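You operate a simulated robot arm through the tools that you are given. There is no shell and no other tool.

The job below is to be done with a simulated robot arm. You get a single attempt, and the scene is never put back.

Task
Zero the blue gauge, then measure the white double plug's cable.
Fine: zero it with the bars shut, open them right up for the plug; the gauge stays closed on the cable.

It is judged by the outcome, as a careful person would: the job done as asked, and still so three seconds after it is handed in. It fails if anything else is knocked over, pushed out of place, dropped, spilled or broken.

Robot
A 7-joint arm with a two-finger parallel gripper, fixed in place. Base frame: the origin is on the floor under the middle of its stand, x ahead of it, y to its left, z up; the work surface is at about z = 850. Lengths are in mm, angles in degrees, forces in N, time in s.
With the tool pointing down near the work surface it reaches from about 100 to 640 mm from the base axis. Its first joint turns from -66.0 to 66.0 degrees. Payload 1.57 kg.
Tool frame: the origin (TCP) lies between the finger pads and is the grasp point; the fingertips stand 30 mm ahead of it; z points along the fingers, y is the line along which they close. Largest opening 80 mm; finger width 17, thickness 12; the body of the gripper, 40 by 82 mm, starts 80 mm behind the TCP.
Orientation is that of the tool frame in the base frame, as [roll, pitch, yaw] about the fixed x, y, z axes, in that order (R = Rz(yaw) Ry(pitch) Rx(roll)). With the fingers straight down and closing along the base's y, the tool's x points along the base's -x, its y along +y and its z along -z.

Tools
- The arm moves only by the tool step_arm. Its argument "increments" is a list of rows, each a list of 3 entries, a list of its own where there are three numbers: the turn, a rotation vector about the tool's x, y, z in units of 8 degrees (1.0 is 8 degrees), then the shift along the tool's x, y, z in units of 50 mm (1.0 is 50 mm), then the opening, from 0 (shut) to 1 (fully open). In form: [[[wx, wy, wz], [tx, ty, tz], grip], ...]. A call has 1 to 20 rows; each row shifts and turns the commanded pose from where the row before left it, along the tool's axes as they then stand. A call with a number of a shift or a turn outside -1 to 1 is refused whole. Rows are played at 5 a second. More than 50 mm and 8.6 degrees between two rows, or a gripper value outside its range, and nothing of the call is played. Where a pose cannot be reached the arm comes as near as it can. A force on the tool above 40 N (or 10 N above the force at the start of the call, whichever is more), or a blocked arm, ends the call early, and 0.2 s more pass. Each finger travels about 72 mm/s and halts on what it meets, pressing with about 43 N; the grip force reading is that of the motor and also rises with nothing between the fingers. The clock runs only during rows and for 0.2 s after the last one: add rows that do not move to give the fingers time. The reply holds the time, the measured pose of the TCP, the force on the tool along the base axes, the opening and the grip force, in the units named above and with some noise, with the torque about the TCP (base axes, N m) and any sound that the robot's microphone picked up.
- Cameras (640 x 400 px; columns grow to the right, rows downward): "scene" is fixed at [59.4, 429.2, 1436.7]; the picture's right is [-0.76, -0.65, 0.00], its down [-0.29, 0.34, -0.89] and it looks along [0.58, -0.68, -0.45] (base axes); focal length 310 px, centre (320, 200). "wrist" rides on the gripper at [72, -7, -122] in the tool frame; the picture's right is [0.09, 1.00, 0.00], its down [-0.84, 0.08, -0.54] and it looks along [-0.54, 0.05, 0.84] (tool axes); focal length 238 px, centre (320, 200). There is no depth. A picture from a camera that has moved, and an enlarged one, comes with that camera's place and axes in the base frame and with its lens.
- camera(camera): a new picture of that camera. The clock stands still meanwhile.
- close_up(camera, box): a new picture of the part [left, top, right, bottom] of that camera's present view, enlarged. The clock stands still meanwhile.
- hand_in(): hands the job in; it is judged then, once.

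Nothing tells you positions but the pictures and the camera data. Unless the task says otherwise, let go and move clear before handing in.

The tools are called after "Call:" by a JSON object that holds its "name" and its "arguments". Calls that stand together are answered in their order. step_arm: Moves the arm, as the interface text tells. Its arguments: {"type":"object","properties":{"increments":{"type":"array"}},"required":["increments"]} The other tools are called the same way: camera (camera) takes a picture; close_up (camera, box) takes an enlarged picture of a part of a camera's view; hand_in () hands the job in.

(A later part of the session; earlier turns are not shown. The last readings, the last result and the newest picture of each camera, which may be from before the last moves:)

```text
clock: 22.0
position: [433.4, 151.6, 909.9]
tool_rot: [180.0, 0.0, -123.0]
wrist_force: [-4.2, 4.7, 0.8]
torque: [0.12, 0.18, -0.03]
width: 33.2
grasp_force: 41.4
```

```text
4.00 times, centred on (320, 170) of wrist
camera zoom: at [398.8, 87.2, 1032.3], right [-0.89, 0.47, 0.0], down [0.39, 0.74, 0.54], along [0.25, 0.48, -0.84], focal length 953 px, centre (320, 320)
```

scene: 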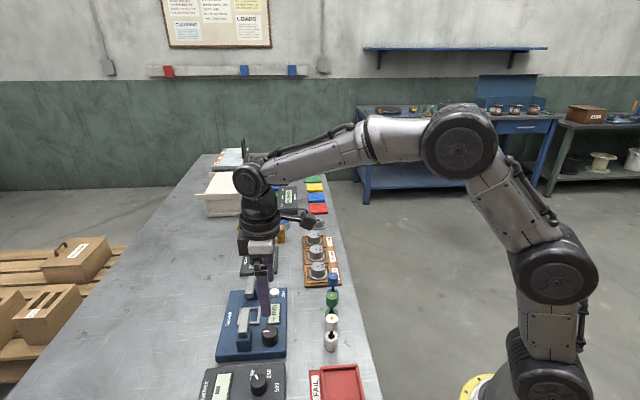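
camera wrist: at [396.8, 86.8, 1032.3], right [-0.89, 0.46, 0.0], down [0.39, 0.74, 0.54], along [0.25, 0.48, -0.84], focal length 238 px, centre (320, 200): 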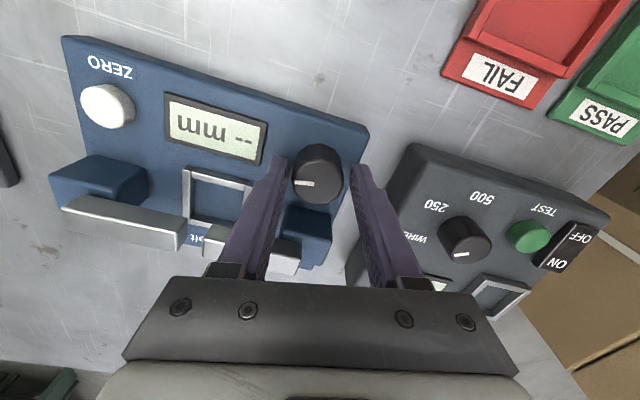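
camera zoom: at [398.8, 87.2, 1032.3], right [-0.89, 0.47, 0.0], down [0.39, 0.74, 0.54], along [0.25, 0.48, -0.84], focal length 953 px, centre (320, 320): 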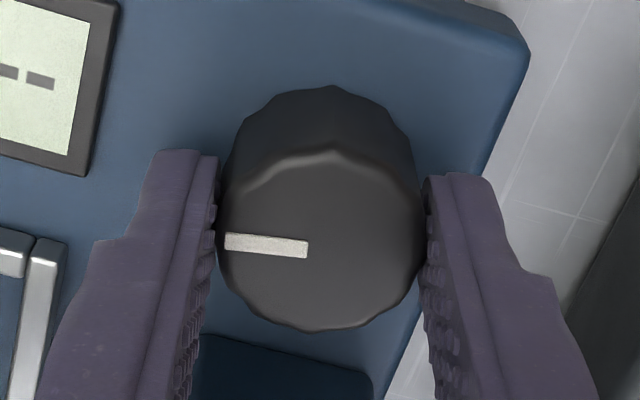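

A good grip: 33 mm, 41 N, and only about 6 N to the side. I'll turn 16° clockwise and watch.

Call:
{"name": "step_arm", "arguments": {"increments": [[[0, 0, 0.5], [0, 0, 0], 0.25], [[0, 0, 0.5], [0, 0, 0], 0.25], [[0, 0, 0.5], [0, 0, 0], 0.25], [[0, 0, 0.5], [0, 0, 0], 0.25], [[0, 0, 0], [0, 0, 0], 0.25]]}}

Call:
{"name": "close_up", "arguments": {"camera": "scene", "box": [210, 275, 300, 365]}}

Call:
{"name": "camera", "arguments": {"camera": "wrist"}}

```text
clock: 23.2
position: [433.2, 150.8, 909.5]
tool_rot: [-180.0, 0.0, -139.1]
wrist_force: [-10.4, 7.7, 9.9]
torque: [-0.08, 0.74, 0.01]
width: 33.3
grasp_force: 41.3
```

```text
4.44 times, centred on (255, 320) of scene
camera zoom: at [59.0, 429.4, 1436.7], right [-0.76, -0.65, 0.0], down [-0.29, 0.34, -0.89], along [0.58, -0.68, -0.45], focal length 1380 px, centre (609, -333)
```

zoom: 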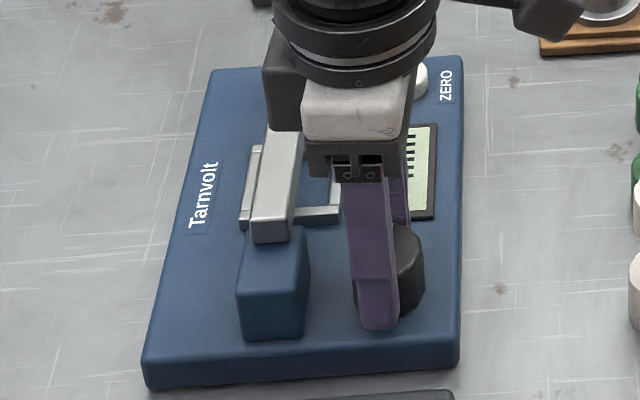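

```text
taken
camera wrist: at [382.4, 98.9, 1032.3], right [-0.72, 0.69, 0.0], down [0.58, 0.61, 0.54], along [0.38, 0.39, -0.84], focal length 238 px, centre (320, 200)
```

wrist: 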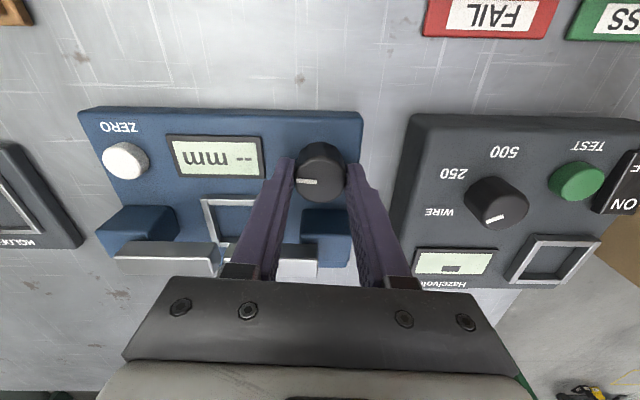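

The bar has now travelled about 20 mm. I'll ease the tool 1 mm in the direction it's pushed and turn on clockwise another 12°.

Call:
{"name": "step_arm", "arguments": {"increments": [[[0, 0, 0], [0, 0.022, 0], 0.25], [[0, 0, 0.5], [0, 0, 0], 0.25], [[0, 0, 0.5], [0, 0, 0], 0.25], [[0, 0, 0.5], [0, 0, 0], 0.25], [[0, 0, 0], [0, 0, 0], 0.25]]}}

Call:
{"name": "close_up", "arguments": {"camera": "scene", "box": [210, 275, 300, 365]}}

Call:
{"name": "camera", "arguments": {"camera": "wrist"}}

```text
clock: 24.4
position: [433.5, 152.6, 910.2]
tool_rot: [-180.0, 0.1, -151.1]
wrist_force: [-2.3, 2.0, 1.6]
torque: [0.3, -0.54, 0.0]
width: 33.1
grasp_force: 40.9
```

```text
4.44 times, centred on (255, 320) of scene
camera zoom: at [59.3, 429.2, 1436.7], right [-0.76, -0.65, 0.0], down [-0.29, 0.34, -0.89], along [0.58, -0.68, -0.45], focal length 1380 px, centre (609, -333)
```

zoom: 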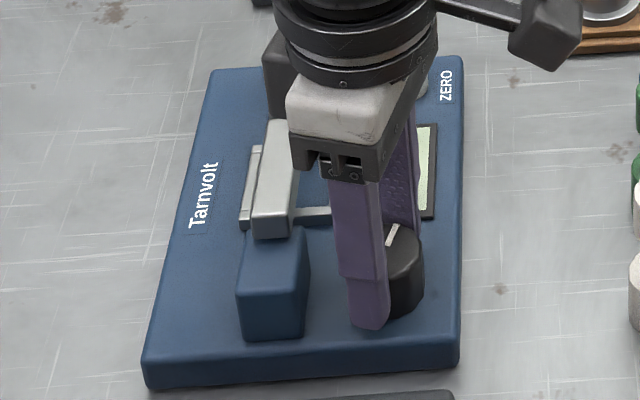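

```text
taken
camera wrist: at [372.5, 110.3, 1032.1], right [-0.56, 0.83, 0.0], down [0.69, 0.47, 0.54], along [0.45, 0.31, -0.84], focal length 238 px, centre (320, 200)
```

wrist: 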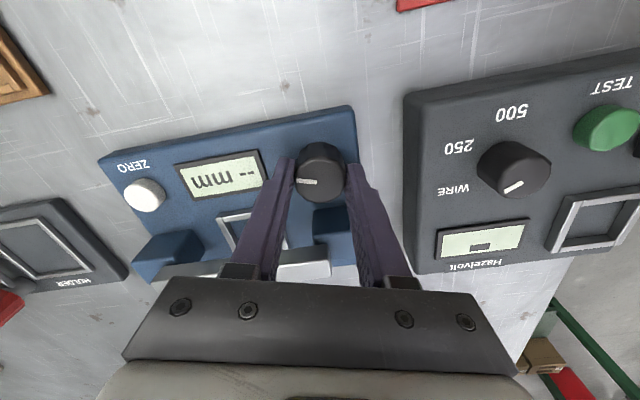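

Forces are low and the bars are nearly together. I'll turn another 16° and watch for the stop.

Call:
{"name": "step_arm", "arguments": {"increments": [[[0, 0, 0.5], [0, 0, 0], 0.25], [[0, 0, 0.5], [0, 0, 0], 0.25], [[0, 0, 0.5], [0, 0, 0], 0.25], [[0, 0, 0.5], [0, 0, 0], 0.25], [[0, 0, 0], [0, 0, 0], 0.25]]}}

Call:
{"name": "close_up", "arguments": {"camera": "scene", "box": [210, 275, 300, 365]}}

Call:
{"name": "camera", "arguments": {"camera": "wrist"}}

```text
clock: 25.6
position: [432.9, 152.3, 909.3]
tool_rot: [180.0, 0.0, -167.1]
wrist_force: [3.4, -2.2, 0.0]
torque: [-0.21, 0.06, 0.34]
width: 33.1
grasp_force: 40.7
```

```text
4.44 times, centred on (255, 320) of scene
camera zoom: at [59.5, 429.1, 1436.7], right [-0.76, -0.65, 0.0], down [-0.29, 0.34, -0.89], along [0.58, -0.68, -0.45], focal length 1380 px, centre (609, -333)
```

zoom: 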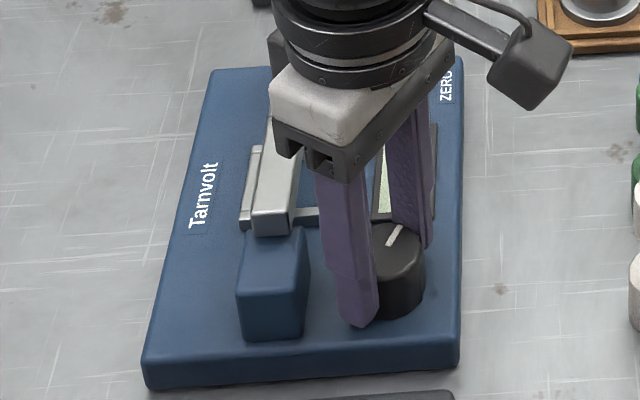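

```text
taken
camera wrist: at [363.8, 128.4, 1032.1], right [-0.31, 0.95, 0.0], down [0.8, 0.26, 0.54], along [0.52, 0.17, -0.84], focal length 238 px, centre (320, 200)
```

wrist: 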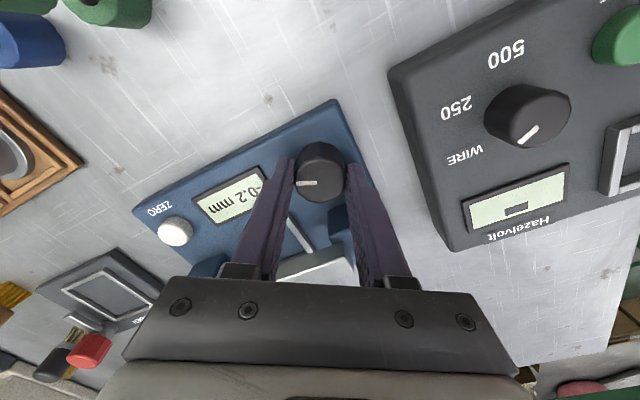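

The display now shows a reading and there's 0.34 N m of resistance, so the bars have met or nearly so. I'll zoom in on the display and bars.

Call:
{"name": "close_up", "arguments": {"camera": "wrist", "box": [140, 140, 360, 290]}}

Call:
{"name": "close_up", "arguments": {"camera": "wrist", "box": [190, 155, 290, 225]}}

Call:
{"name": "close_up", "arguments": {"camera": "wrist", "box": [250, 120, 390, 220]}}

```text
2.67 times, centred on (250, 215) of wrist
camera zoom: at [363.8, 128.4, 1032.1], right [-0.31, 0.95, 0.0], down [0.8, 0.26, 0.54], along [0.52, 0.17, -0.84], focal length 636 px, centre (507, 160)
```

zoom: 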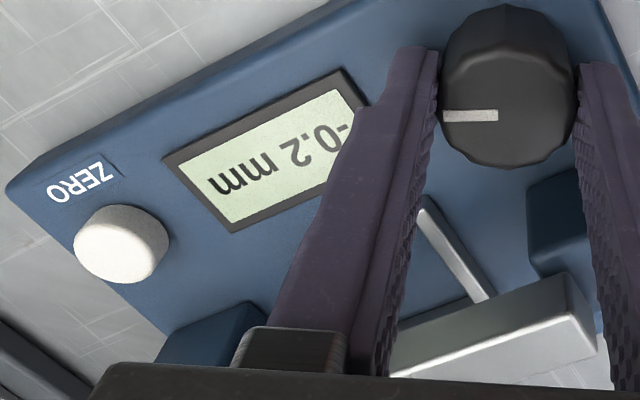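

```text
5.71 times, centred on (240, 190) of wrist
camera zoom: at [363.8, 128.4, 1032.1], right [-0.31, 0.95, 0.0], down [0.8, 0.26, 0.54], along [0.52, 0.17, -0.84], focal length 1362 px, centre (777, 257)
```

zoom: 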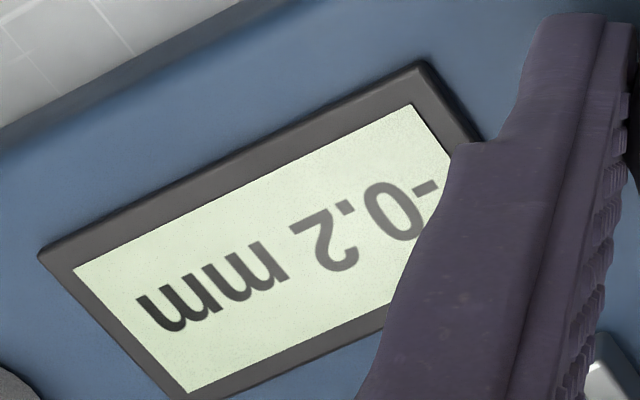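

```text
4.00 times, centred on (320, 170) of wrist
camera zoom: at [363.8, 128.4, 1032.1], right [-0.31, 0.95, 0.0], down [0.8, 0.26, 0.54], along [0.52, 0.17, -0.84], focal length 953 px, centre (320, 320)
```

zoom: 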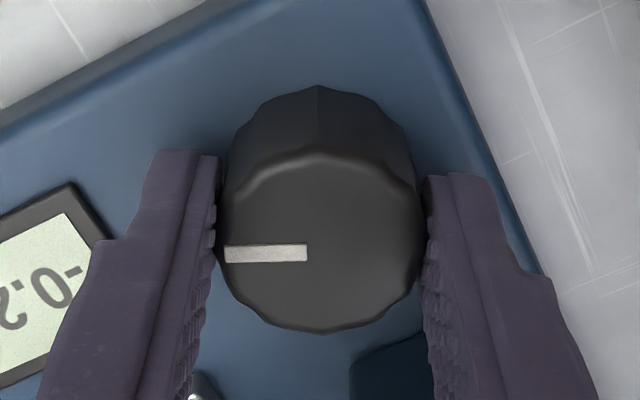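

The display reads −0.2 mm with resistance at the knob, which suggests the bars are shut with a zero error. I'll press on 3° more to confirm the reading and the stop.

Call:
{"name": "step_arm", "arguments": {"increments": [[[0, 0, 0.2], [0, 0, 0], 0.25], [[0, 0, 0.2], [0, 0, 0], 0.25], [[0, 0, 0], [0, 0, 0], 0.25]]}}

Call:
{"name": "close_up", "arguments": {"camera": "wrist", "box": [140, 140, 360, 290]}}

Call:
{"name": "close_up", "arguments": {"camera": "scene", "box": [210, 275, 300, 365]}}

```text
clock: 26.4
position: [432.9, 151.1, 909.1]
tool_rot: [-180.0, 0.0, -170.2]
wrist_force: [3.0, -5.9, 2.5]
torque: [-0.24, -0.27, 0.62]
width: 32.8
grasp_force: 41.0
```

```text
2.67 times, centred on (250, 215) of wrist
camera zoom: at [362.8, 132.1, 1032.0], right [-0.26, 0.97, 0.0], down [0.81, 0.22, 0.54], along [0.52, 0.14, -0.84], focal length 636 px, centre (507, 160)
```

zoom: 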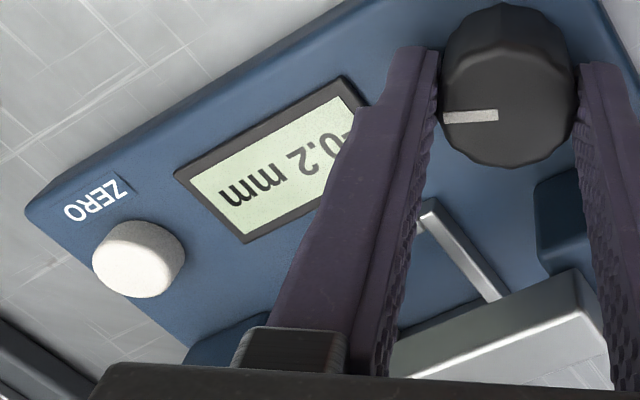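

```text
4.44 times, centred on (255, 320) of scene
camera zoom: at [59.4, 429.1, 1436.7], right [-0.76, -0.65, 0.0], down [-0.29, 0.34, -0.89], along [0.58, -0.68, -0.45], focal length 1380 px, centre (609, -333)
```

zoom: 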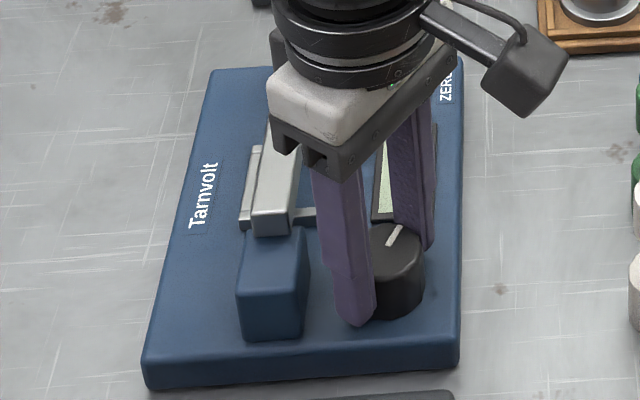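

The resistance rises (0.62 N m) and the bars no longer move, so they're shut. I'll let go of the knob, lift clear and check that the reading holds.

Call:
{"name": "step_arm", "arguments": {"increments": [[[0, 0, 0], [0, 0, 0], 0.55], [[0, 0, 0], [0, 0, 0], 0.6], [[0, 0, 0], [0, 0, 0], 0.6], [[0, 0, 0], [0, 0, -0.4], 0.6], [[0, 0, 0], [0, 0, -0.7], 0.6], [[0, 0, 0], [0, 0, -0.7], 0.6], [[0, 0, 0], [0, 0, 0], 0.6]]}}

Call:
{"name": "camera", "arguments": {"camera": "wrist"}}

Call:
{"name": "close_up", "arguments": {"camera": "scene", "box": [210, 275, 300, 365]}}

```text
clock: 28.0
position: [433.9, 153.9, 999.5]
tool_rot: [-180.0, -0.1, -170.2]
wrist_force: [-0.5, 0.7, 0.3]
torque: [-0.04, -0.03, 0.0]
width: 48.1
grasp_force: 0.1
```

```text
taken
camera wrist: at [363.0, 133.7, 1122.1], right [-0.26, 0.97, 0.0], down [0.81, 0.22, 0.54], along [0.52, 0.14, -0.84], focal length 238 px, centre (320, 200)
```

wrist: 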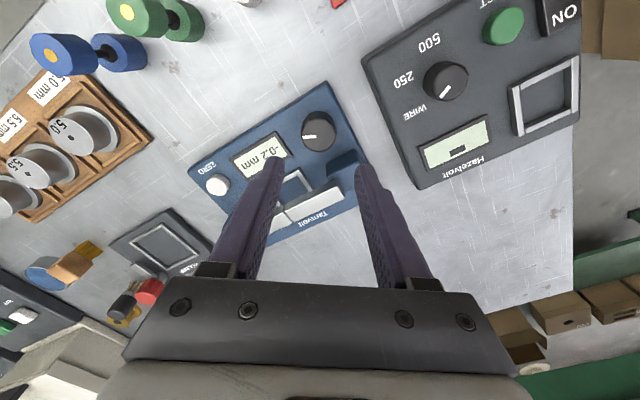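

```text
4.44 times, centred on (255, 320) of scene
camera zoom: at [59.4, 429.2, 1436.7], right [-0.76, -0.65, 0.0], down [-0.29, 0.34, -0.89], along [0.58, -0.68, -0.45], focal length 1380 px, centre (609, -333)
```

zoom: 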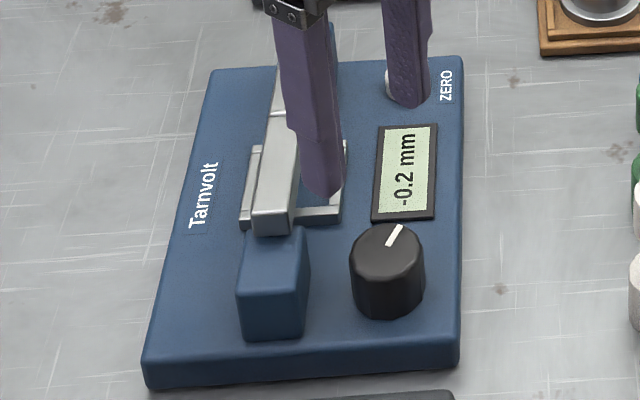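

The bars stay shut and the display shows −0.2 mm clearly. Next I'll move above the ZERO button (about [520, 54.5]) with the fingers closed and the tool turned in line with the gauge.

Call:
{"name": "step_arm", "arguments": {"increments": [[[0, 0, 0], [-0.462, -0.745, 0], 0.3], [[0, 0, 0], [-0.462, -0.745, 0], 0], [[0, 0, 0], [-0.462, -0.745, 0], 0], [[0, 0, -0.88], [0, 0, 0], 0], [[0, 0, -0.88], [0, 0, 0], 0], [[0, 0, -0.88], [0, 0, 0], 0], [[0, 0, -0.88], [0, 0, 0], 0], [[0, 0, -0.88], [0, 0, 0], 0], [[0, 0, 0], [0, 0, 0.4], 0], [[0, 0, 0], [0, 0, 0], 0], [[0, 0, 0], [0, 0, 0], 0]]}}

Call:
{"name": "camera", "arguments": {"camera": "wrist"}}

Call:
{"name": "close_up", "arguments": {"camera": "scene", "box": [210, 260, 310, 360]}}

```text
clock: 30.4
position: [520.4, 54.7, 979.5]
tool_rot: [180.0, 0.0, -135.0]
wrist_force: [-0.5, 0.1, 0.4]
torque: [-0.01, -0.01, -0.03]
width: 0.2
grasp_force: 21.3
```

```text
taken
camera wrist: at [473.0, -2.3, 1102.4], right [-0.77, 0.64, 0.0], down [0.54, 0.65, 0.54], along [0.35, 0.42, -0.84], focal length 238 px, centre (320, 200)
```

wrist: 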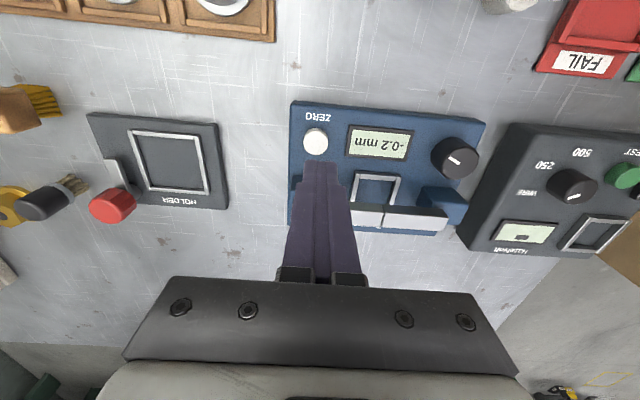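

```text
4.00 times, centred on (260, 310) of scene
camera zoom: at [59.4, 429.2, 1436.7], right [-0.76, -0.65, 0.0], down [-0.29, 0.34, -0.89], along [0.58, -0.68, -0.45], focal length 1242 px, centre (560, -240)
```

zoom: 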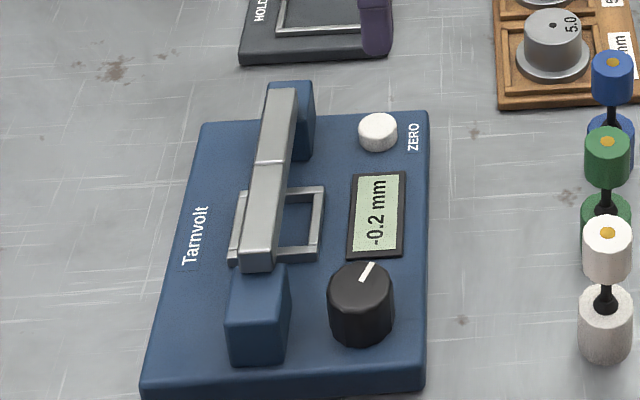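

The bars are visibly shut end to end and the display still reads −0.2 mm. I'll measure the button's offset from the tool precisely.

Call:
{"name": "close_up", "arguments": {"camera": "wrist", "box": [270, 100, 370, 180]}}

Call:
{"name": "close_up", "arguments": {"camera": "scene", "box": [230, 225, 310, 305]}}

```text
5.00 times, centred on (320, 140) of wrist
camera zoom: at [473.0, -2.3, 1102.4], right [-0.77, 0.64, 0.0], down [0.54, 0.65, 0.54], along [0.35, 0.42, -0.84], focal length 1192 px, centre (320, 500)
```

zoom: 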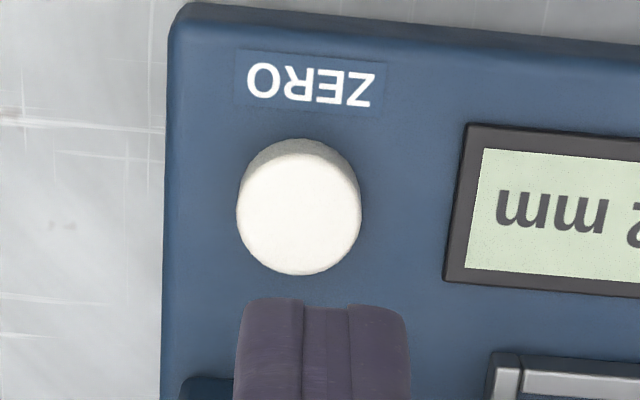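

```text
5.00 times, centred on (270, 265) of scene
camera zoom: at [59.4, 429.2, 1436.7], right [-0.76, -0.65, 0.0], down [-0.29, 0.34, -0.89], along [0.58, -0.68, -0.45], focal length 1553 px, centre (570, -125)
```

zoom: 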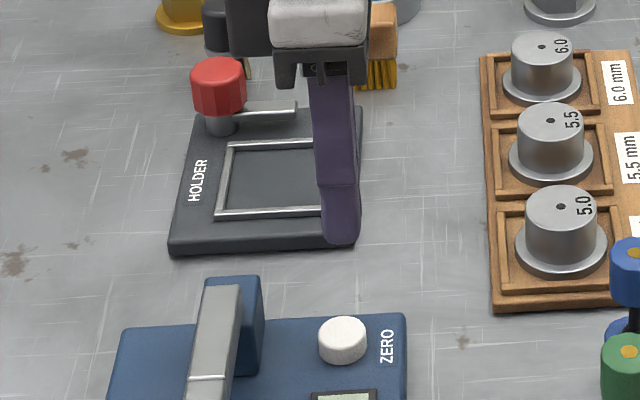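

The ZERO button's top is about 24 mm across and lies 5.5 mm and 4 mm off the tool axis. I'll shift over it, lower to about 15 mm above it and check the alignment.

Call:
{"name": "step_arm", "arguments": {"increments": [[[0, 0, 0], [-0.11, -0.08, 0.3], 0], [[0, 0, 0], [0, 0, 0.5], 0], [[0, 0, 0], [0, 0, 0.3], 0], [[0, 0, 0], [0, 0, 0], 0]]}}

Call:
{"name": "close_up", "arguments": {"camera": "wrist", "box": [260, 110, 380, 210]}}

Call:
{"name": "close_up", "arguments": {"camera": "scene", "box": [240, 265, 300, 325]}}

```text
clock: 31.4
position: [527.9, 55.8, 925.5]
tool_rot: [179.9, 0.0, -135.0]
wrist_force: [-0.7, -0.3, -0.4]
torque: [-0.02, -0.02, 0.01]
width: 0.0
grasp_force: 20.7
```

```text
4.00 times, centred on (320, 160) of wrist
camera zoom: at [479.9, -0.4, 1047.3], right [-0.77, 0.64, 0.0], down [0.54, 0.65, 0.54], along [0.35, 0.42, -0.84], focal length 953 px, centre (320, 360)
```

zoom: 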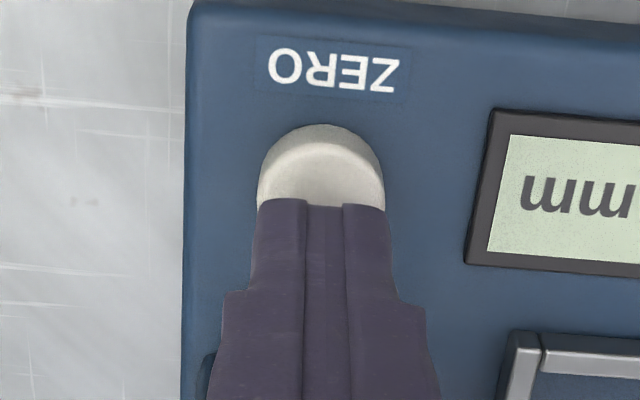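

```text
6.67 times, centred on (270, 295) of scene
camera zoom: at [59.4, 429.2, 1436.7], right [-0.76, -0.65, 0.0], down [-0.29, 0.34, -0.89], along [0.58, -0.68, -0.45], focal length 2070 px, centre (653, -433)
```

zoom: 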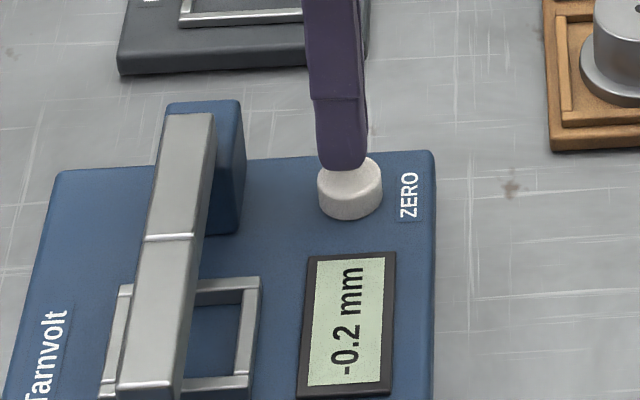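

The closed fingertips are right over the ZERO button, about 13 mm above it. I'll descend gently in small steps until I feel it.

Call:
{"name": "step_arm", "arguments": {"increments": [[[0, 0, 0], [0, 0, 0.1], 0], [[0, 0, 0], [0, 0, 0.06], 0], [[0, 0, 0], [0, 0, 0.04], 0], [[0, 0, 0], [0, 0, 0.04], 0], [[0, 0, 0], [0, 0, 0], 0]]}}

Call:
{"name": "close_up", "arguments": {"camera": "scene", "box": [240, 265, 300, 325]}}

```text
clock: 32.6
position: [528.0, 54.4, 912.4]
tool_rot: [179.9, 0.1, -134.9]
wrist_force: [0.2, -0.5, 0.3]
torque: [-0.04, -0.02, 0.0]
width: 0.2
grasp_force: 21.1
```

```text
6.67 times, centred on (270, 295) of scene
camera zoom: at [59.4, 429.2, 1436.7], right [-0.76, -0.65, 0.0], down [-0.29, 0.34, -0.89], along [0.58, -0.68, -0.45], focal length 2070 px, centre (653, -433)
```

zoom: 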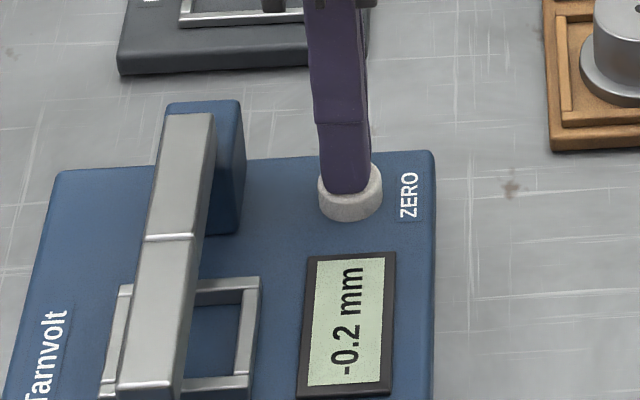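

Still no contact; the fingertips look just above the button's top. I'll continue in smaller steps.

Call:
{"name": "step_arm", "arguments": {"increments": [[[0, 0, 0], [0, 0, 0.03], 0], [[0, 0, 0], [0, 0, 0.03], 0], [[0, 0, 0], [0, 0, 0.02], 0], [[0, 0, 0], [0, 0, 0], 0]]}}

Call:
{"name": "close_up", "arguments": {"camera": "scene", "box": [240, 265, 300, 325]}}

```text
clock: 33.6
position: [526.2, 54.9, 909.0]
tool_rot: [179.9, -0.1, -135.0]
wrist_force: [1.5, -1.1, 2.4]
torque: [-0.03, -0.05, 0.01]
width: 0.0
grasp_force: 21.6
heard: click
```

```text
6.67 times, centred on (270, 295) of scene
camera zoom: at [59.4, 429.2, 1436.7], right [-0.76, -0.65, 0.0], down [-0.29, 0.34, -0.89], along [0.58, -0.68, -0.45], focal length 2070 px, centre (653, -433)
```

zoom: 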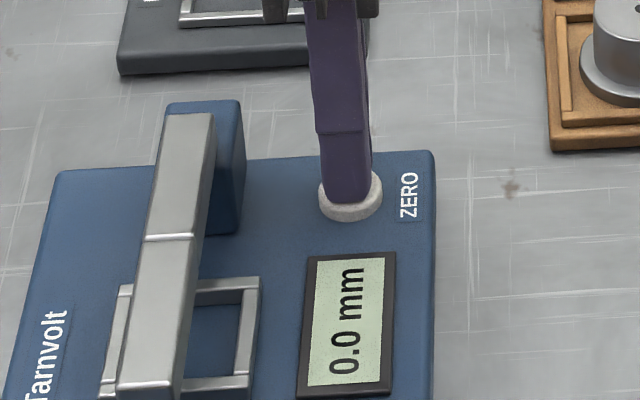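

A click was heard and the display now reads 0.0 mm, so the gauge is zeroed with the bars shut. I'll lift off and go back above the knob, turned 50° clockwise so there's a long anticlockwise sweep for opening the bars.

Call:
{"name": "step_arm", "arguments": {"increments": [[[0, 0, 0], [0, 0, -0.1], 0], [[0, 0, 0], [0, 0, -0.5], 0], [[0, 0, 0], [0, 0, -0.6], 0], [[0, 0, 0], [0, 0, -0.6], 0], [[0, 0, 0], [-0.01, 0.89, 0], 0.3], [[0, 0, 0], [-0.01, 0.89, 0], 0.6], [[0, 0, 0], [-0.01, 0.89, 0], 0.6], [[0, 0, 0.893], [0, 0, 0], 0.6], [[0, 0, 0.893], [0, 0, 0], 0.6], [[0, 0, 0.893], [0, 0, 0], 0.6], [[0, 0, 0.893], [0, 0, 0], 0.6], [[0, 0, 0.893], [0, 0, 0], 0.6], [[0, 0, 0.893], [0, 0, 0], 0.6], [[0, 0, 0.893], [0, 0, 0], 0.6], [[0, 0, 0], [0, 0, 0], 0.6], [[0, 0, 0], [0, 0, 0], 0.6]]}}

Call:
{"name": "camera", "arguments": {"camera": "wrist"}}

Call:
{"name": "close_up", "arguments": {"camera": "scene", "box": [210, 260, 310, 360]}}

```text
clock: 37.0
position: [432.7, 151.0, 998.7]
tool_rot: [180.0, 0.0, 175.0]
wrist_force: [-0.2, -0.4, -0.5]
torque: [0.02, 0.03, 0.0]
width: 47.8
grasp_force: 0.1
```

```text
taken
camera wrist: at [360.3, 149.3, 1120.6], right [0.0, 1.0, 0.0], down [0.84, 0.0, 0.54], along [0.54, 0.0, -0.84], focal length 238 px, centre (320, 200)
```

wrist: 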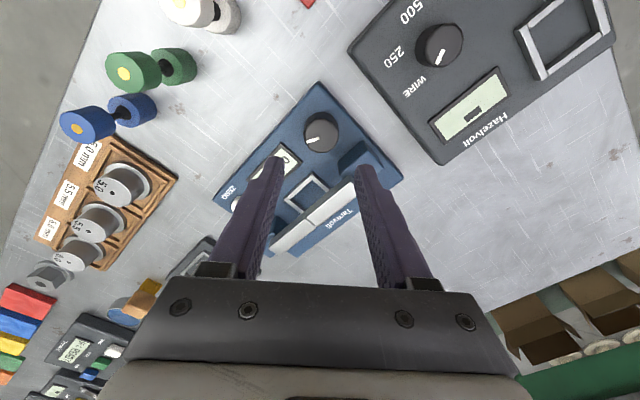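

```text
4.00 times, centred on (260, 310) of scene
camera zoom: at [59.4, 429.2, 1436.7], right [-0.76, -0.65, 0.0], down [-0.29, 0.34, -0.89], along [0.58, -0.68, -0.45], focal length 1242 px, centre (560, -240)
```

zoom: 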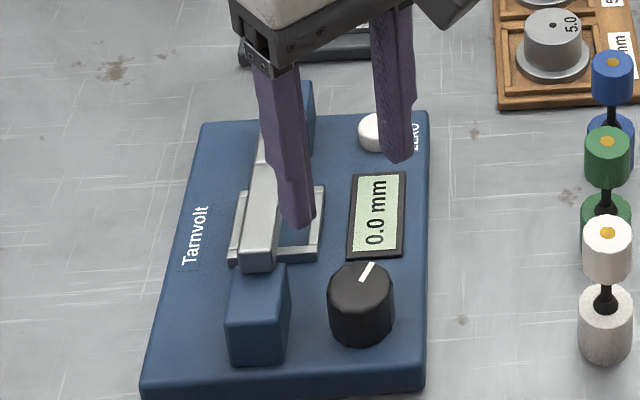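

The display holds 0.0 mm and the bars are still shut. I'll lower to just above the knob and check the centring.

Call:
{"name": "step_arm", "arguments": {"increments": [[[0, 0, 0], [0, 0, 0.6], 0.58], [[0, 0, 0], [0, 0, 0.6], 0.58], [[0, 0, 0], [0, 0, 0], 0.58]]}}

Call:
{"name": "close_up", "arguments": {"camera": "wrist", "box": [250, 110, 390, 210]}}

Call:
{"name": "close_up", "arguments": {"camera": "scene", "box": [210, 275, 300, 365]}}

```text
clock: 37.8
position: [433.4, 148.7, 939.1]
tool_rot: [-179.9, 0.0, 175.0]
wrist_force: [0.0, -0.8, 0.0]
torque: [0.0, 0.03, 0.0]
width: 46.3
grasp_force: 0.1
```

```text
4.00 times, centred on (320, 160) of wrist
camera zoom: at [359.6, 148.9, 1061.6], right [-0.01, 1.0, 0.0], down [0.84, 0.0, 0.54], along [0.54, 0.0, -0.84], focal length 953 px, centre (320, 360)
```

zoom: 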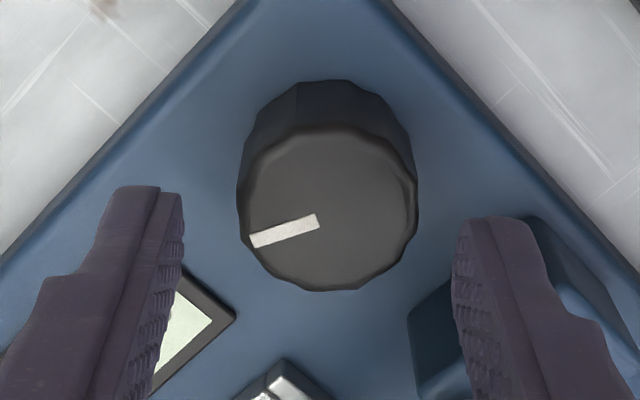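

```text
4.44 times, centred on (255, 320) of scene
camera zoom: at [59.4, 429.2, 1436.7], right [-0.76, -0.65, 0.0], down [-0.29, 0.34, -0.89], along [0.58, -0.68, -0.45], focal length 1380 px, centre (609, -333)
```

zoom: 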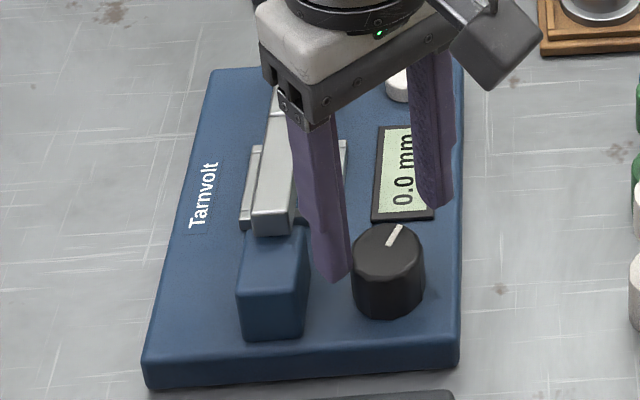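

The knob is 1 mm off the tool axis. I'll correct, descend around it and grip.

Call:
{"name": "step_arm", "arguments": {"increments": [[[0, 0, 0], [-0.01, 0.022, 0], 0.58], [[0, 0, 0], [0, 0, 0.3], 0.58], [[0, 0, 0], [0, 0, 0.3], 0.58], [[0, 0, 0], [0, 0, 0], 0.4], [[0, 0, 0], [0, 0, 0], 0.25], [[0, 0, 0], [0, 0, 0], 0.25]]}}

Call:
{"name": "close_up", "arguments": {"camera": "wrist", "box": [250, 120, 390, 220]}}

Call:
{"name": "close_up", "arguments": {"camera": "scene", "box": [210, 275, 300, 365]}}

```text
clock: 39.2
position: [433.5, 151.0, 908.1]
tool_rot: [-179.9, 0.0, 175.0]
wrist_force: [0.4, -4.0, 0.6]
torque: [-0.15, -0.11, -0.03]
width: 33.3
grasp_force: 41.3
```

```text
4.00 times, centred on (320, 170) of wrist
camera zoom: at [360.5, 150.4, 1030.2], right [-0.01, 1.0, 0.0], down [0.84, 0.0, 0.54], along [0.54, 0.0, -0.84], focal length 953 px, centre (320, 320)
```

zoom: 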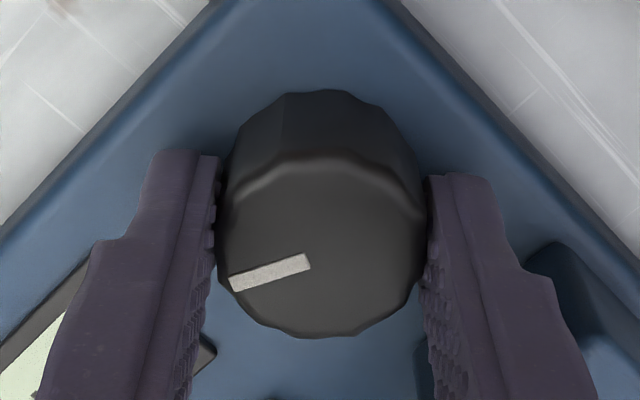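

```text
4.44 times, centred on (255, 320) of scene
camera zoom: at [59.4, 429.1, 1436.7], right [-0.76, -0.65, 0.0], down [-0.29, 0.34, -0.89], along [0.58, -0.68, -0.45], focal length 1380 px, centre (609, -333)
```

zoom: 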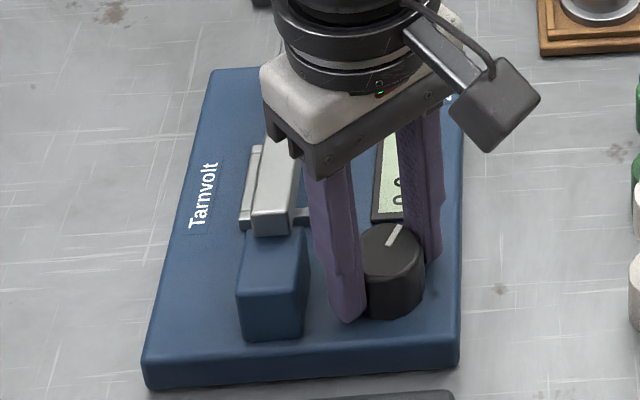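

A clean grip with only 4 N to the side. Now I'll turn anticlockwise to open the bars.

Call:
{"name": "step_arm", "arguments": {"increments": [[[0, 0, -0.5], [0, 0, 0], 0.25], [[0, 0, -0.5], [0, 0, 0], 0.25], [[0, 0, -0.5], [0, 0, 0], 0.25], [[0, 0, -0.5], [0, 0, 0], 0.25], [[0, 0, -0.5], [0, 0, 0], 0.25], [[0, 0, -0.5], [0, 0, 0], 0.25], [[0, 0, 0], [0, 0, 0], 0.25]]}}

Call:
{"name": "close_up", "arguments": {"camera": "scene", "box": [210, 275, 300, 365]}}

```text
clock: 40.8
position: [433.3, 150.7, 907.7]
tool_rot: [-180.0, -0.2, -160.9]
wrist_force: [-5.1, -0.4, 2.9]
torque: [-0.07, 0.56, -0.01]
width: 33.2
grasp_force: 41.3
```

```text
4.44 times, centred on (255, 320) of scene
camera zoom: at [59.3, 429.2, 1436.7], right [-0.76, -0.65, 0.0], down [-0.29, 0.34, -0.89], along [0.58, -0.68, -0.45], focal length 1380 px, centre (609, -333)
```

zoom: 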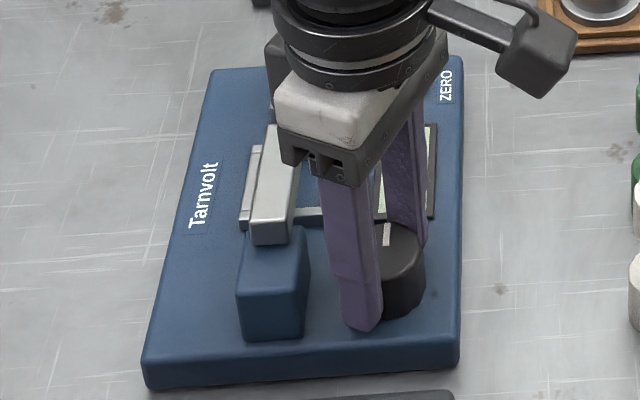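

The bars are opening and the forces stay low. I'll continue anticlockwise another 40°.

Call:
{"name": "step_arm", "arguments": {"increments": [[[0, 0, -0.5], [0, 0, 0], 0.25], [[0, 0, -0.5], [0, 0, 0], 0.25], [[0, 0, -0.5], [0, 0, 0], 0.25], [[0, 0, -0.5], [0, 0, 0], 0.25], [[0, 0, -0.5], [0, 0, 0], 0.25], [[0, 0, -0.5], [0, 0, 0], 0.25], [[0, 0, -0.5], [0, 0, 0], 0.25], [[0, 0, -0.5], [0, 0, 0], 0.25], [[0, 0, 0], [0, 0, 0], 0.25]]}}

Call:
{"name": "close_up", "arguments": {"camera": "scene", "box": [210, 275, 300, 365]}}

```text
clock: 42.8
position: [432.1, 151.5, 908.4]
tool_rot: [180.0, -0.2, -128.9]
wrist_force: [-4.2, 9.0, -14.7]
torque: [0.71, -0.32, -0.02]
width: 33.0
grasp_force: 41.3
```

```text
4.44 times, centred on (255, 320) of scene
camera zoom: at [59.5, 429.5, 1436.6], right [-0.76, -0.65, 0.0], down [-0.29, 0.34, -0.89], along [0.58, -0.68, -0.45], focal length 1380 px, centre (609, -333)
```

zoom: 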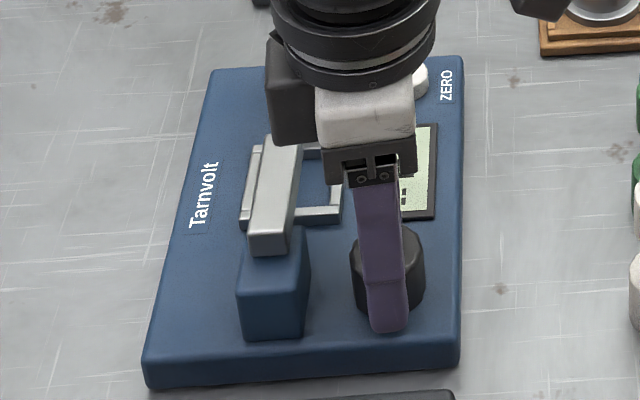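

About 17 N has built up in the grip, mostly vertical. I'll ease the tool a little that way and continue turning anticlockwise.

Call:
{"name": "step_arm", "arguments": {"increments": [[[0, 0, 0], [-0.006, 0.016, 0.02], 0.25], [[0, 0, -0.5], [0, 0, 0], 0.25], [[0, 0, -0.5], [0, 0, 0], 0.25], [[0, 0, -0.5], [0, 0, 0], 0.25], [[0, 0, -0.5], [0, 0, 0], 0.25], [[0, 0, 0], [0, 0, 0], 0.25]]}}

Call:
{"name": "close_up", "arguments": {"camera": "scene", "box": [210, 275, 300, 365]}}

```text
clock: 44.2
position: [432.7, 152.8, 908.1]
tool_rot: [179.9, -0.1, -112.8]
wrist_force: [-8.9, -3.6, -4.6]
torque: [0.09, 0.06, -0.02]
width: 33.0
grasp_force: 41.4
```

```text
4.44 times, centred on (255, 320) of scene
camera zoom: at [59.2, 429.1, 1436.7], right [-0.76, -0.65, 0.0], down [-0.29, 0.34, -0.89], along [0.58, -0.68, -0.45], focal length 1380 px, centre (609, -333)
```

zoom: 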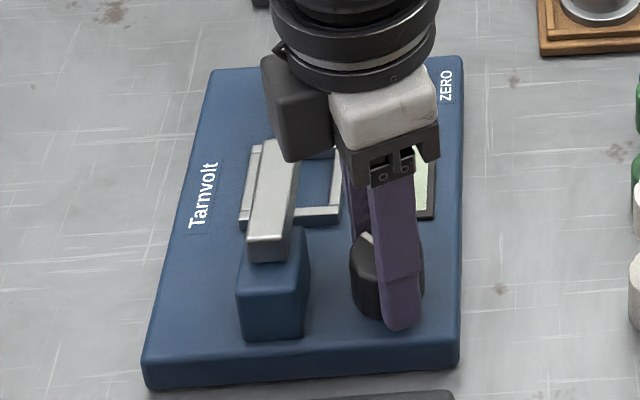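

The bars have opened about 15 mm each. I'll continue anticlockwise, easing the side force.

Call:
{"name": "step_arm", "arguments": {"increments": [[[0, 0, 0], [0.01, 0.014, 0.008], 0.25], [[0, 0, -0.5], [0, 0, 0], 0.25], [[0, 0, -0.5], [0, 0, 0], 0.25], [[0, 0, -0.5], [0, 0, 0], 0.25], [[0, 0, -0.5], [0, 0, 0], 0.25], [[0, 0, -0.5], [0, 0, 0], 0.25], [[0, 0, -0.5], [0, 0, 0], 0.25], [[0, 0, 0], [0, 0, 0], 0.25]]}}

Call:
{"name": "close_up", "arguments": {"camera": "scene", "box": [210, 275, 300, 365]}}

Call:
{"name": "camera", "arguments": {"camera": "wrist"}}

```text
clock: 46.0
position: [433.8, 152.6, 908.5]
tool_rot: [-179.9, 0.0, -89.0]
wrist_force: [-8.3, -3.5, 6.7]
torque: [-0.01, 0.39, 0.03]
width: 33.1
grasp_force: 41.2
```

```text
4.44 times, centred on (255, 320) of scene
camera zoom: at [59.1, 429.1, 1436.8], right [-0.76, -0.65, 0.0], down [-0.29, 0.34, -0.89], along [0.58, -0.68, -0.45], focal length 1380 px, centre (609, -333)
```

zoom: 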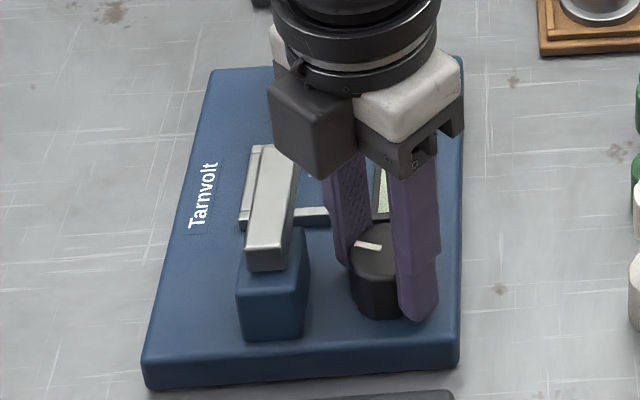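

```text
taken
camera wrist: at [439.8, 79.7, 1030.3], right [-0.99, -0.11, 0.0], down [-0.09, 0.83, 0.54], along [-0.06, 0.54, -0.84], focal length 238 px, centre (320, 200)
```

wrist: 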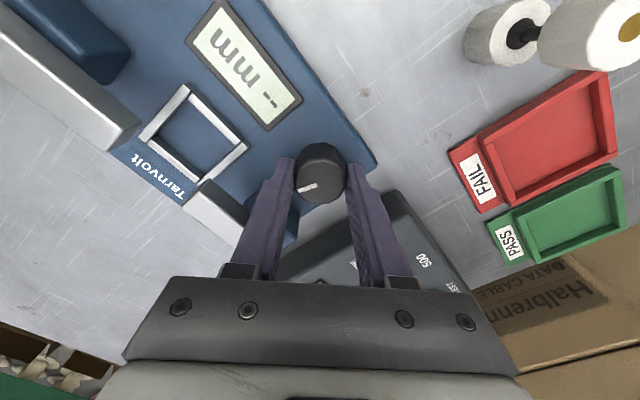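

The bars are close to their starting opening. I'll turn 12° more in this grip, then regrip to look for the open stop.

Call:
{"name": "step_arm", "arguments": {"increments": [[[0, 0, 0], [0.006, 0.016, -0.008], 0.25], [[0, 0, -0.5], [0, 0, 0], 0.25], [[0, 0, -0.5], [0, 0, 0], 0.25], [[0, 0, -0.5], [0, 0, 0], 0.25], [[0, 0, 0], [0, 0, 0], 0.25]]}}

Call:
{"name": "close_up", "arguments": {"camera": "scene", "box": [210, 275, 300, 365]}}

```text
clock: 47.2
position: [433.3, 151.2, 908.1]
tool_rot: [-179.9, -0.1, -76.9]
wrist_force: [2.1, 2.6, 2.9]
torque: [0.9, -0.06, -0.01]
width: 33.2
grasp_force: 41.4
```

```text
4.44 times, centred on (255, 320) of scene
camera zoom: at [59.4, 429.2, 1436.7], right [-0.76, -0.65, 0.0], down [-0.29, 0.34, -0.89], along [0.58, -0.68, -0.45], focal length 1380 px, centre (609, -333)
```

zoom: 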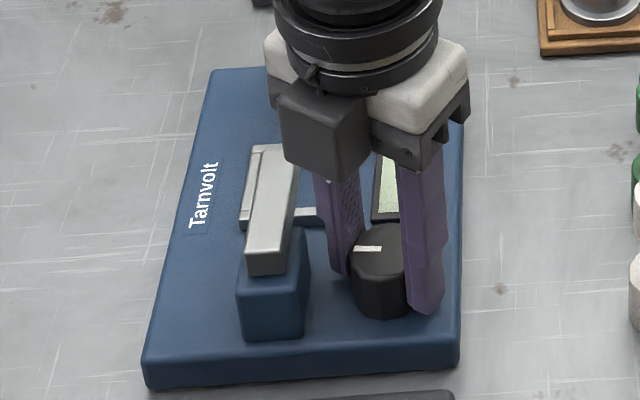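

The bars are back to their starting width and there's no stop yet. I'll try 8° more anticlockwise, gently, to feel for the end.

Call:
{"name": "step_arm", "arguments": {"increments": [[[0, 0, -0.35], [0, 0, 0], 0.25], [[0, 0, -0.35], [0, 0, 0], 0.25], [[0, 0, -0.35], [0, 0, 0], 0.25], [[0, 0, 0], [0, 0, 0], 0.25]]}}

Call:
{"name": "close_up", "arguments": {"camera": "scene", "box": [210, 275, 300, 365]}}

Call:
{"name": "camera", "arguments": {"camera": "wrist"}}

```text
clock: 48.2
position: [431.6, 151.0, 908.0]
tool_rot: [-179.9, 0.0, -68.6]
wrist_force: [2.5, 8.5, 5.1]
torque: [0.18, -0.05, -0.66]
width: 33.1
grasp_force: 41.5
```

```text
4.44 times, centred on (255, 320) of scene
camera zoom: at [59.4, 429.4, 1436.6], right [-0.76, -0.65, 0.0], down [-0.29, 0.34, -0.89], along [0.58, -0.68, -0.45], focal length 1380 px, centre (609, -333)
```

zoom: 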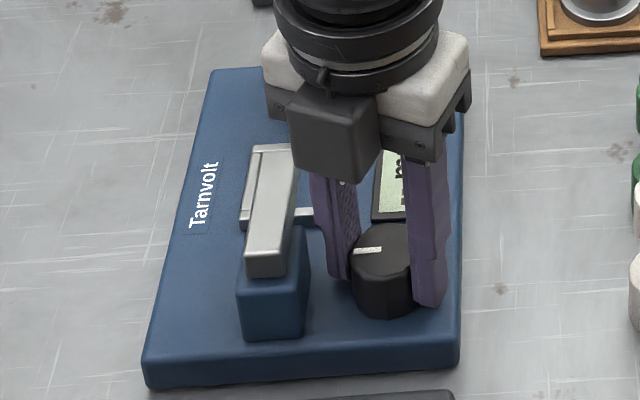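

```text
taken
camera wrist: at [464.0, 86.4, 1030.3], right [-0.89, -0.45, 0.0], down [-0.38, 0.75, 0.54], along [-0.24, 0.49, -0.84], focal length 238 px, centre (320, 200)
```

wrist: 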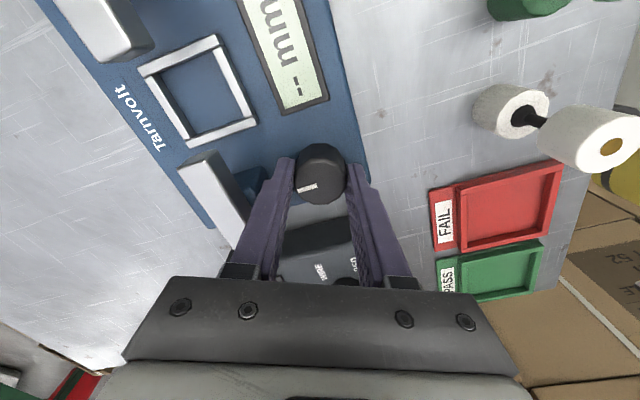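

The torque rose to 0.66 N m with no further movement, so the bars are fully open. I'll release the knob, lift clear and check.

Call:
{"name": "step_arm", "arguments": {"increments": [[[0, 0, 0], [0, 0, 0], 0.5], [[0, 0, 0], [0, 0, 0], 0.5], [[0, 0, 0], [0, 0, 0], 0.5], [[0, 0, 0], [0, 0, -0.4], 0.5], [[0, 0, 0], [0, 0, -0.8], 0.5], [[0, 0, 0], [0, 0, -0.8], 0.5], [[0, 0, 0], [0, 0, 0], 0.5]]}}

Call:
{"name": "camera", "arguments": {"camera": "wrist"}}

Call:
{"name": "close_up", "arguments": {"camera": "scene", "box": [210, 260, 350, 360]}}

```text
clock: 49.8
position: [432.3, 151.4, 1009.2]
tool_rot: [180.0, 0.0, -68.6]
wrist_force: [0.1, 0.7, -0.1]
torque: [0.0, -0.02, -0.01]
width: 40.4
grasp_force: 0.1
```

```text
taken
camera wrist: at [464.1, 86.2, 1130.9], right [-0.89, -0.45, 0.0], down [-0.38, 0.75, 0.54], along [-0.24, 0.48, -0.84], focal length 238 px, centre (320, 200)
```

wrist: 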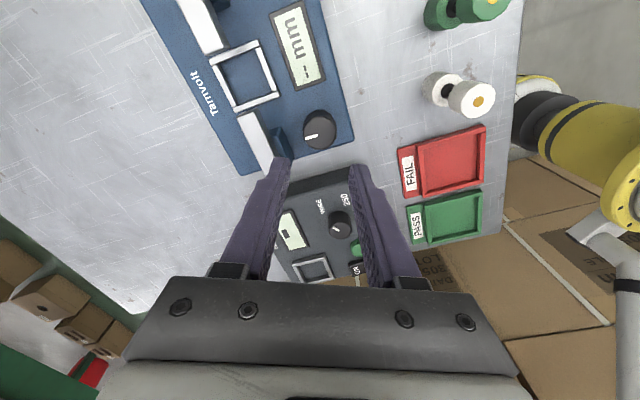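

```text
4.00 times, centred on (280, 310) of scene
camera zoom: at [59.4, 429.2, 1436.7], right [-0.76, -0.65, 0.0], down [-0.29, 0.34, -0.89], along [0.58, -0.68, -0.45], focal length 1242 px, centre (480, -240)
```

zoom: 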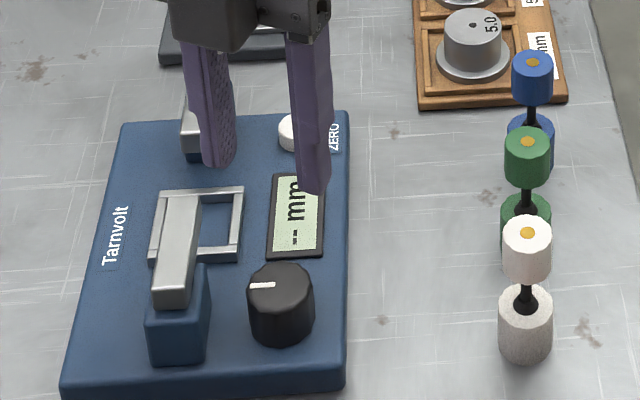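

The bars are fully open, the display shows "-- mm" again and nothing else has moved. Next is the white double plug: I'll move above it near [337, 63] and turn so the fingers close across the bars' direction.

Call:
{"name": "step_arm", "arguments": {"increments": [[[0, 0, 0], [0.314, 0.799, 0], 0.75], [[0, 0, 0], [0.314, 0.799, 0], 0.75], [[0, 0, 0], [0.314, 0.799, 0], 0.75], [[0, 0, -0.983], [0, 0, 0], 0.75], [[0, 0, -0.983], [0, 0, 0], 0.75], [[0, 0, -0.983], [0, 0, 0], 0.75], [[0, 0, 0], [0, 0, 0], 0.75], [[0, 0, 0], [0, 0, 0], 0.75]]}}

Call:
{"name": "camera", "arguments": {"camera": "wrist"}}

Call:
{"name": "camera", "arguments": {"camera": "scene"}}

```text
clock: 51.6
position: [338.5, 63.4, 1008.3]
tool_rot: [179.9, 0.1, -44.9]
wrist_force: [1.3, 0.0, -0.1]
torque: [-0.02, 0.01, 0.01]
width: 59.9
grasp_force: 0.1
```

```text
taken
camera wrist: at [392.7, 16.6, 1130.1], right [-0.64, -0.77, 0.0], down [-0.65, 0.54, 0.54], along [-0.42, 0.35, -0.84], focal length 238 px, centre (320, 200)
```

wrist: 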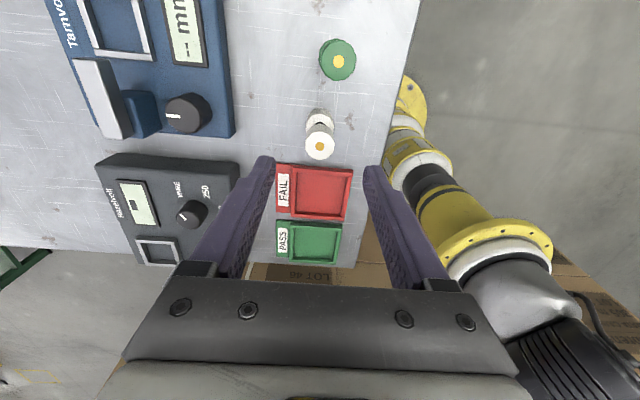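

```text
taken
```

scene: 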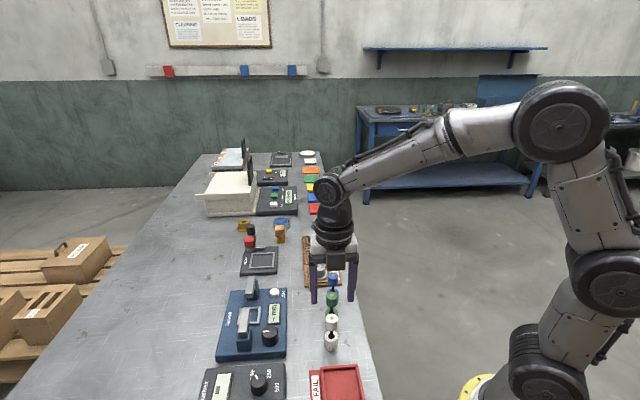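

The pose is reached and the white plug lies just ahead, between the fingers' lines. I'll enlarge it to measure its position and heights.

Call:
{"name": "close_up", "arguments": {"camera": "wrist", "box": [270, 90, 370, 180]}}

Call:
{"name": "close_up", "arguments": {"camera": "scene", "box": [305, 300, 355, 360]}}

```text
4.44 times, centred on (320, 135) of wrist
camera zoom: at [392.7, 16.6, 1130.1], right [-0.64, -0.77, 0.0], down [-0.65, 0.54, 0.54], along [-0.42, 0.35, -0.84], focal length 1059 px, centre (320, 489)
```

zoom: 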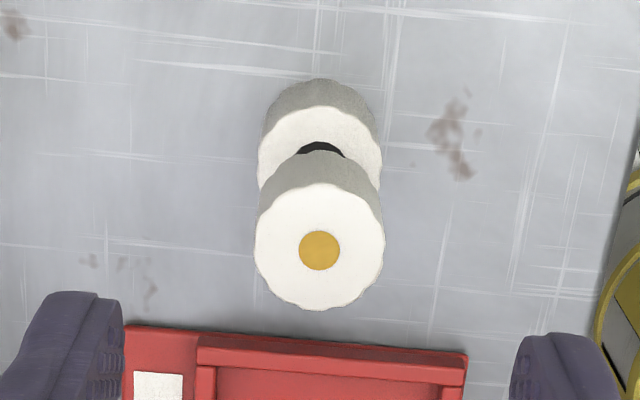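

```text
6.67 times, centred on (330, 330) of scene
camera zoom: at [59.4, 429.2, 1436.7], right [-0.76, -0.65, 0.0], down [-0.29, 0.34, -0.89], along [0.58, -0.68, -0.45], focal length 2070 px, centre (253, -667)
```

zoom: 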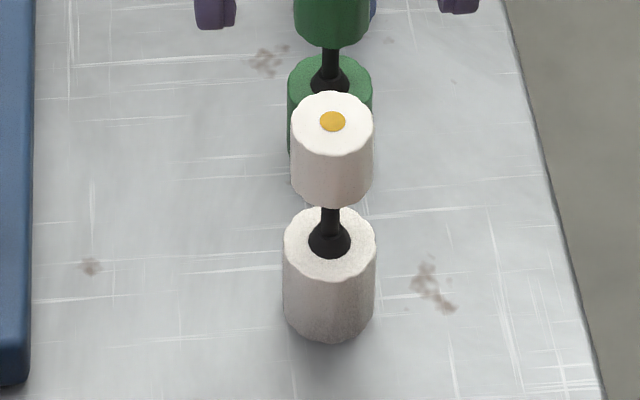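

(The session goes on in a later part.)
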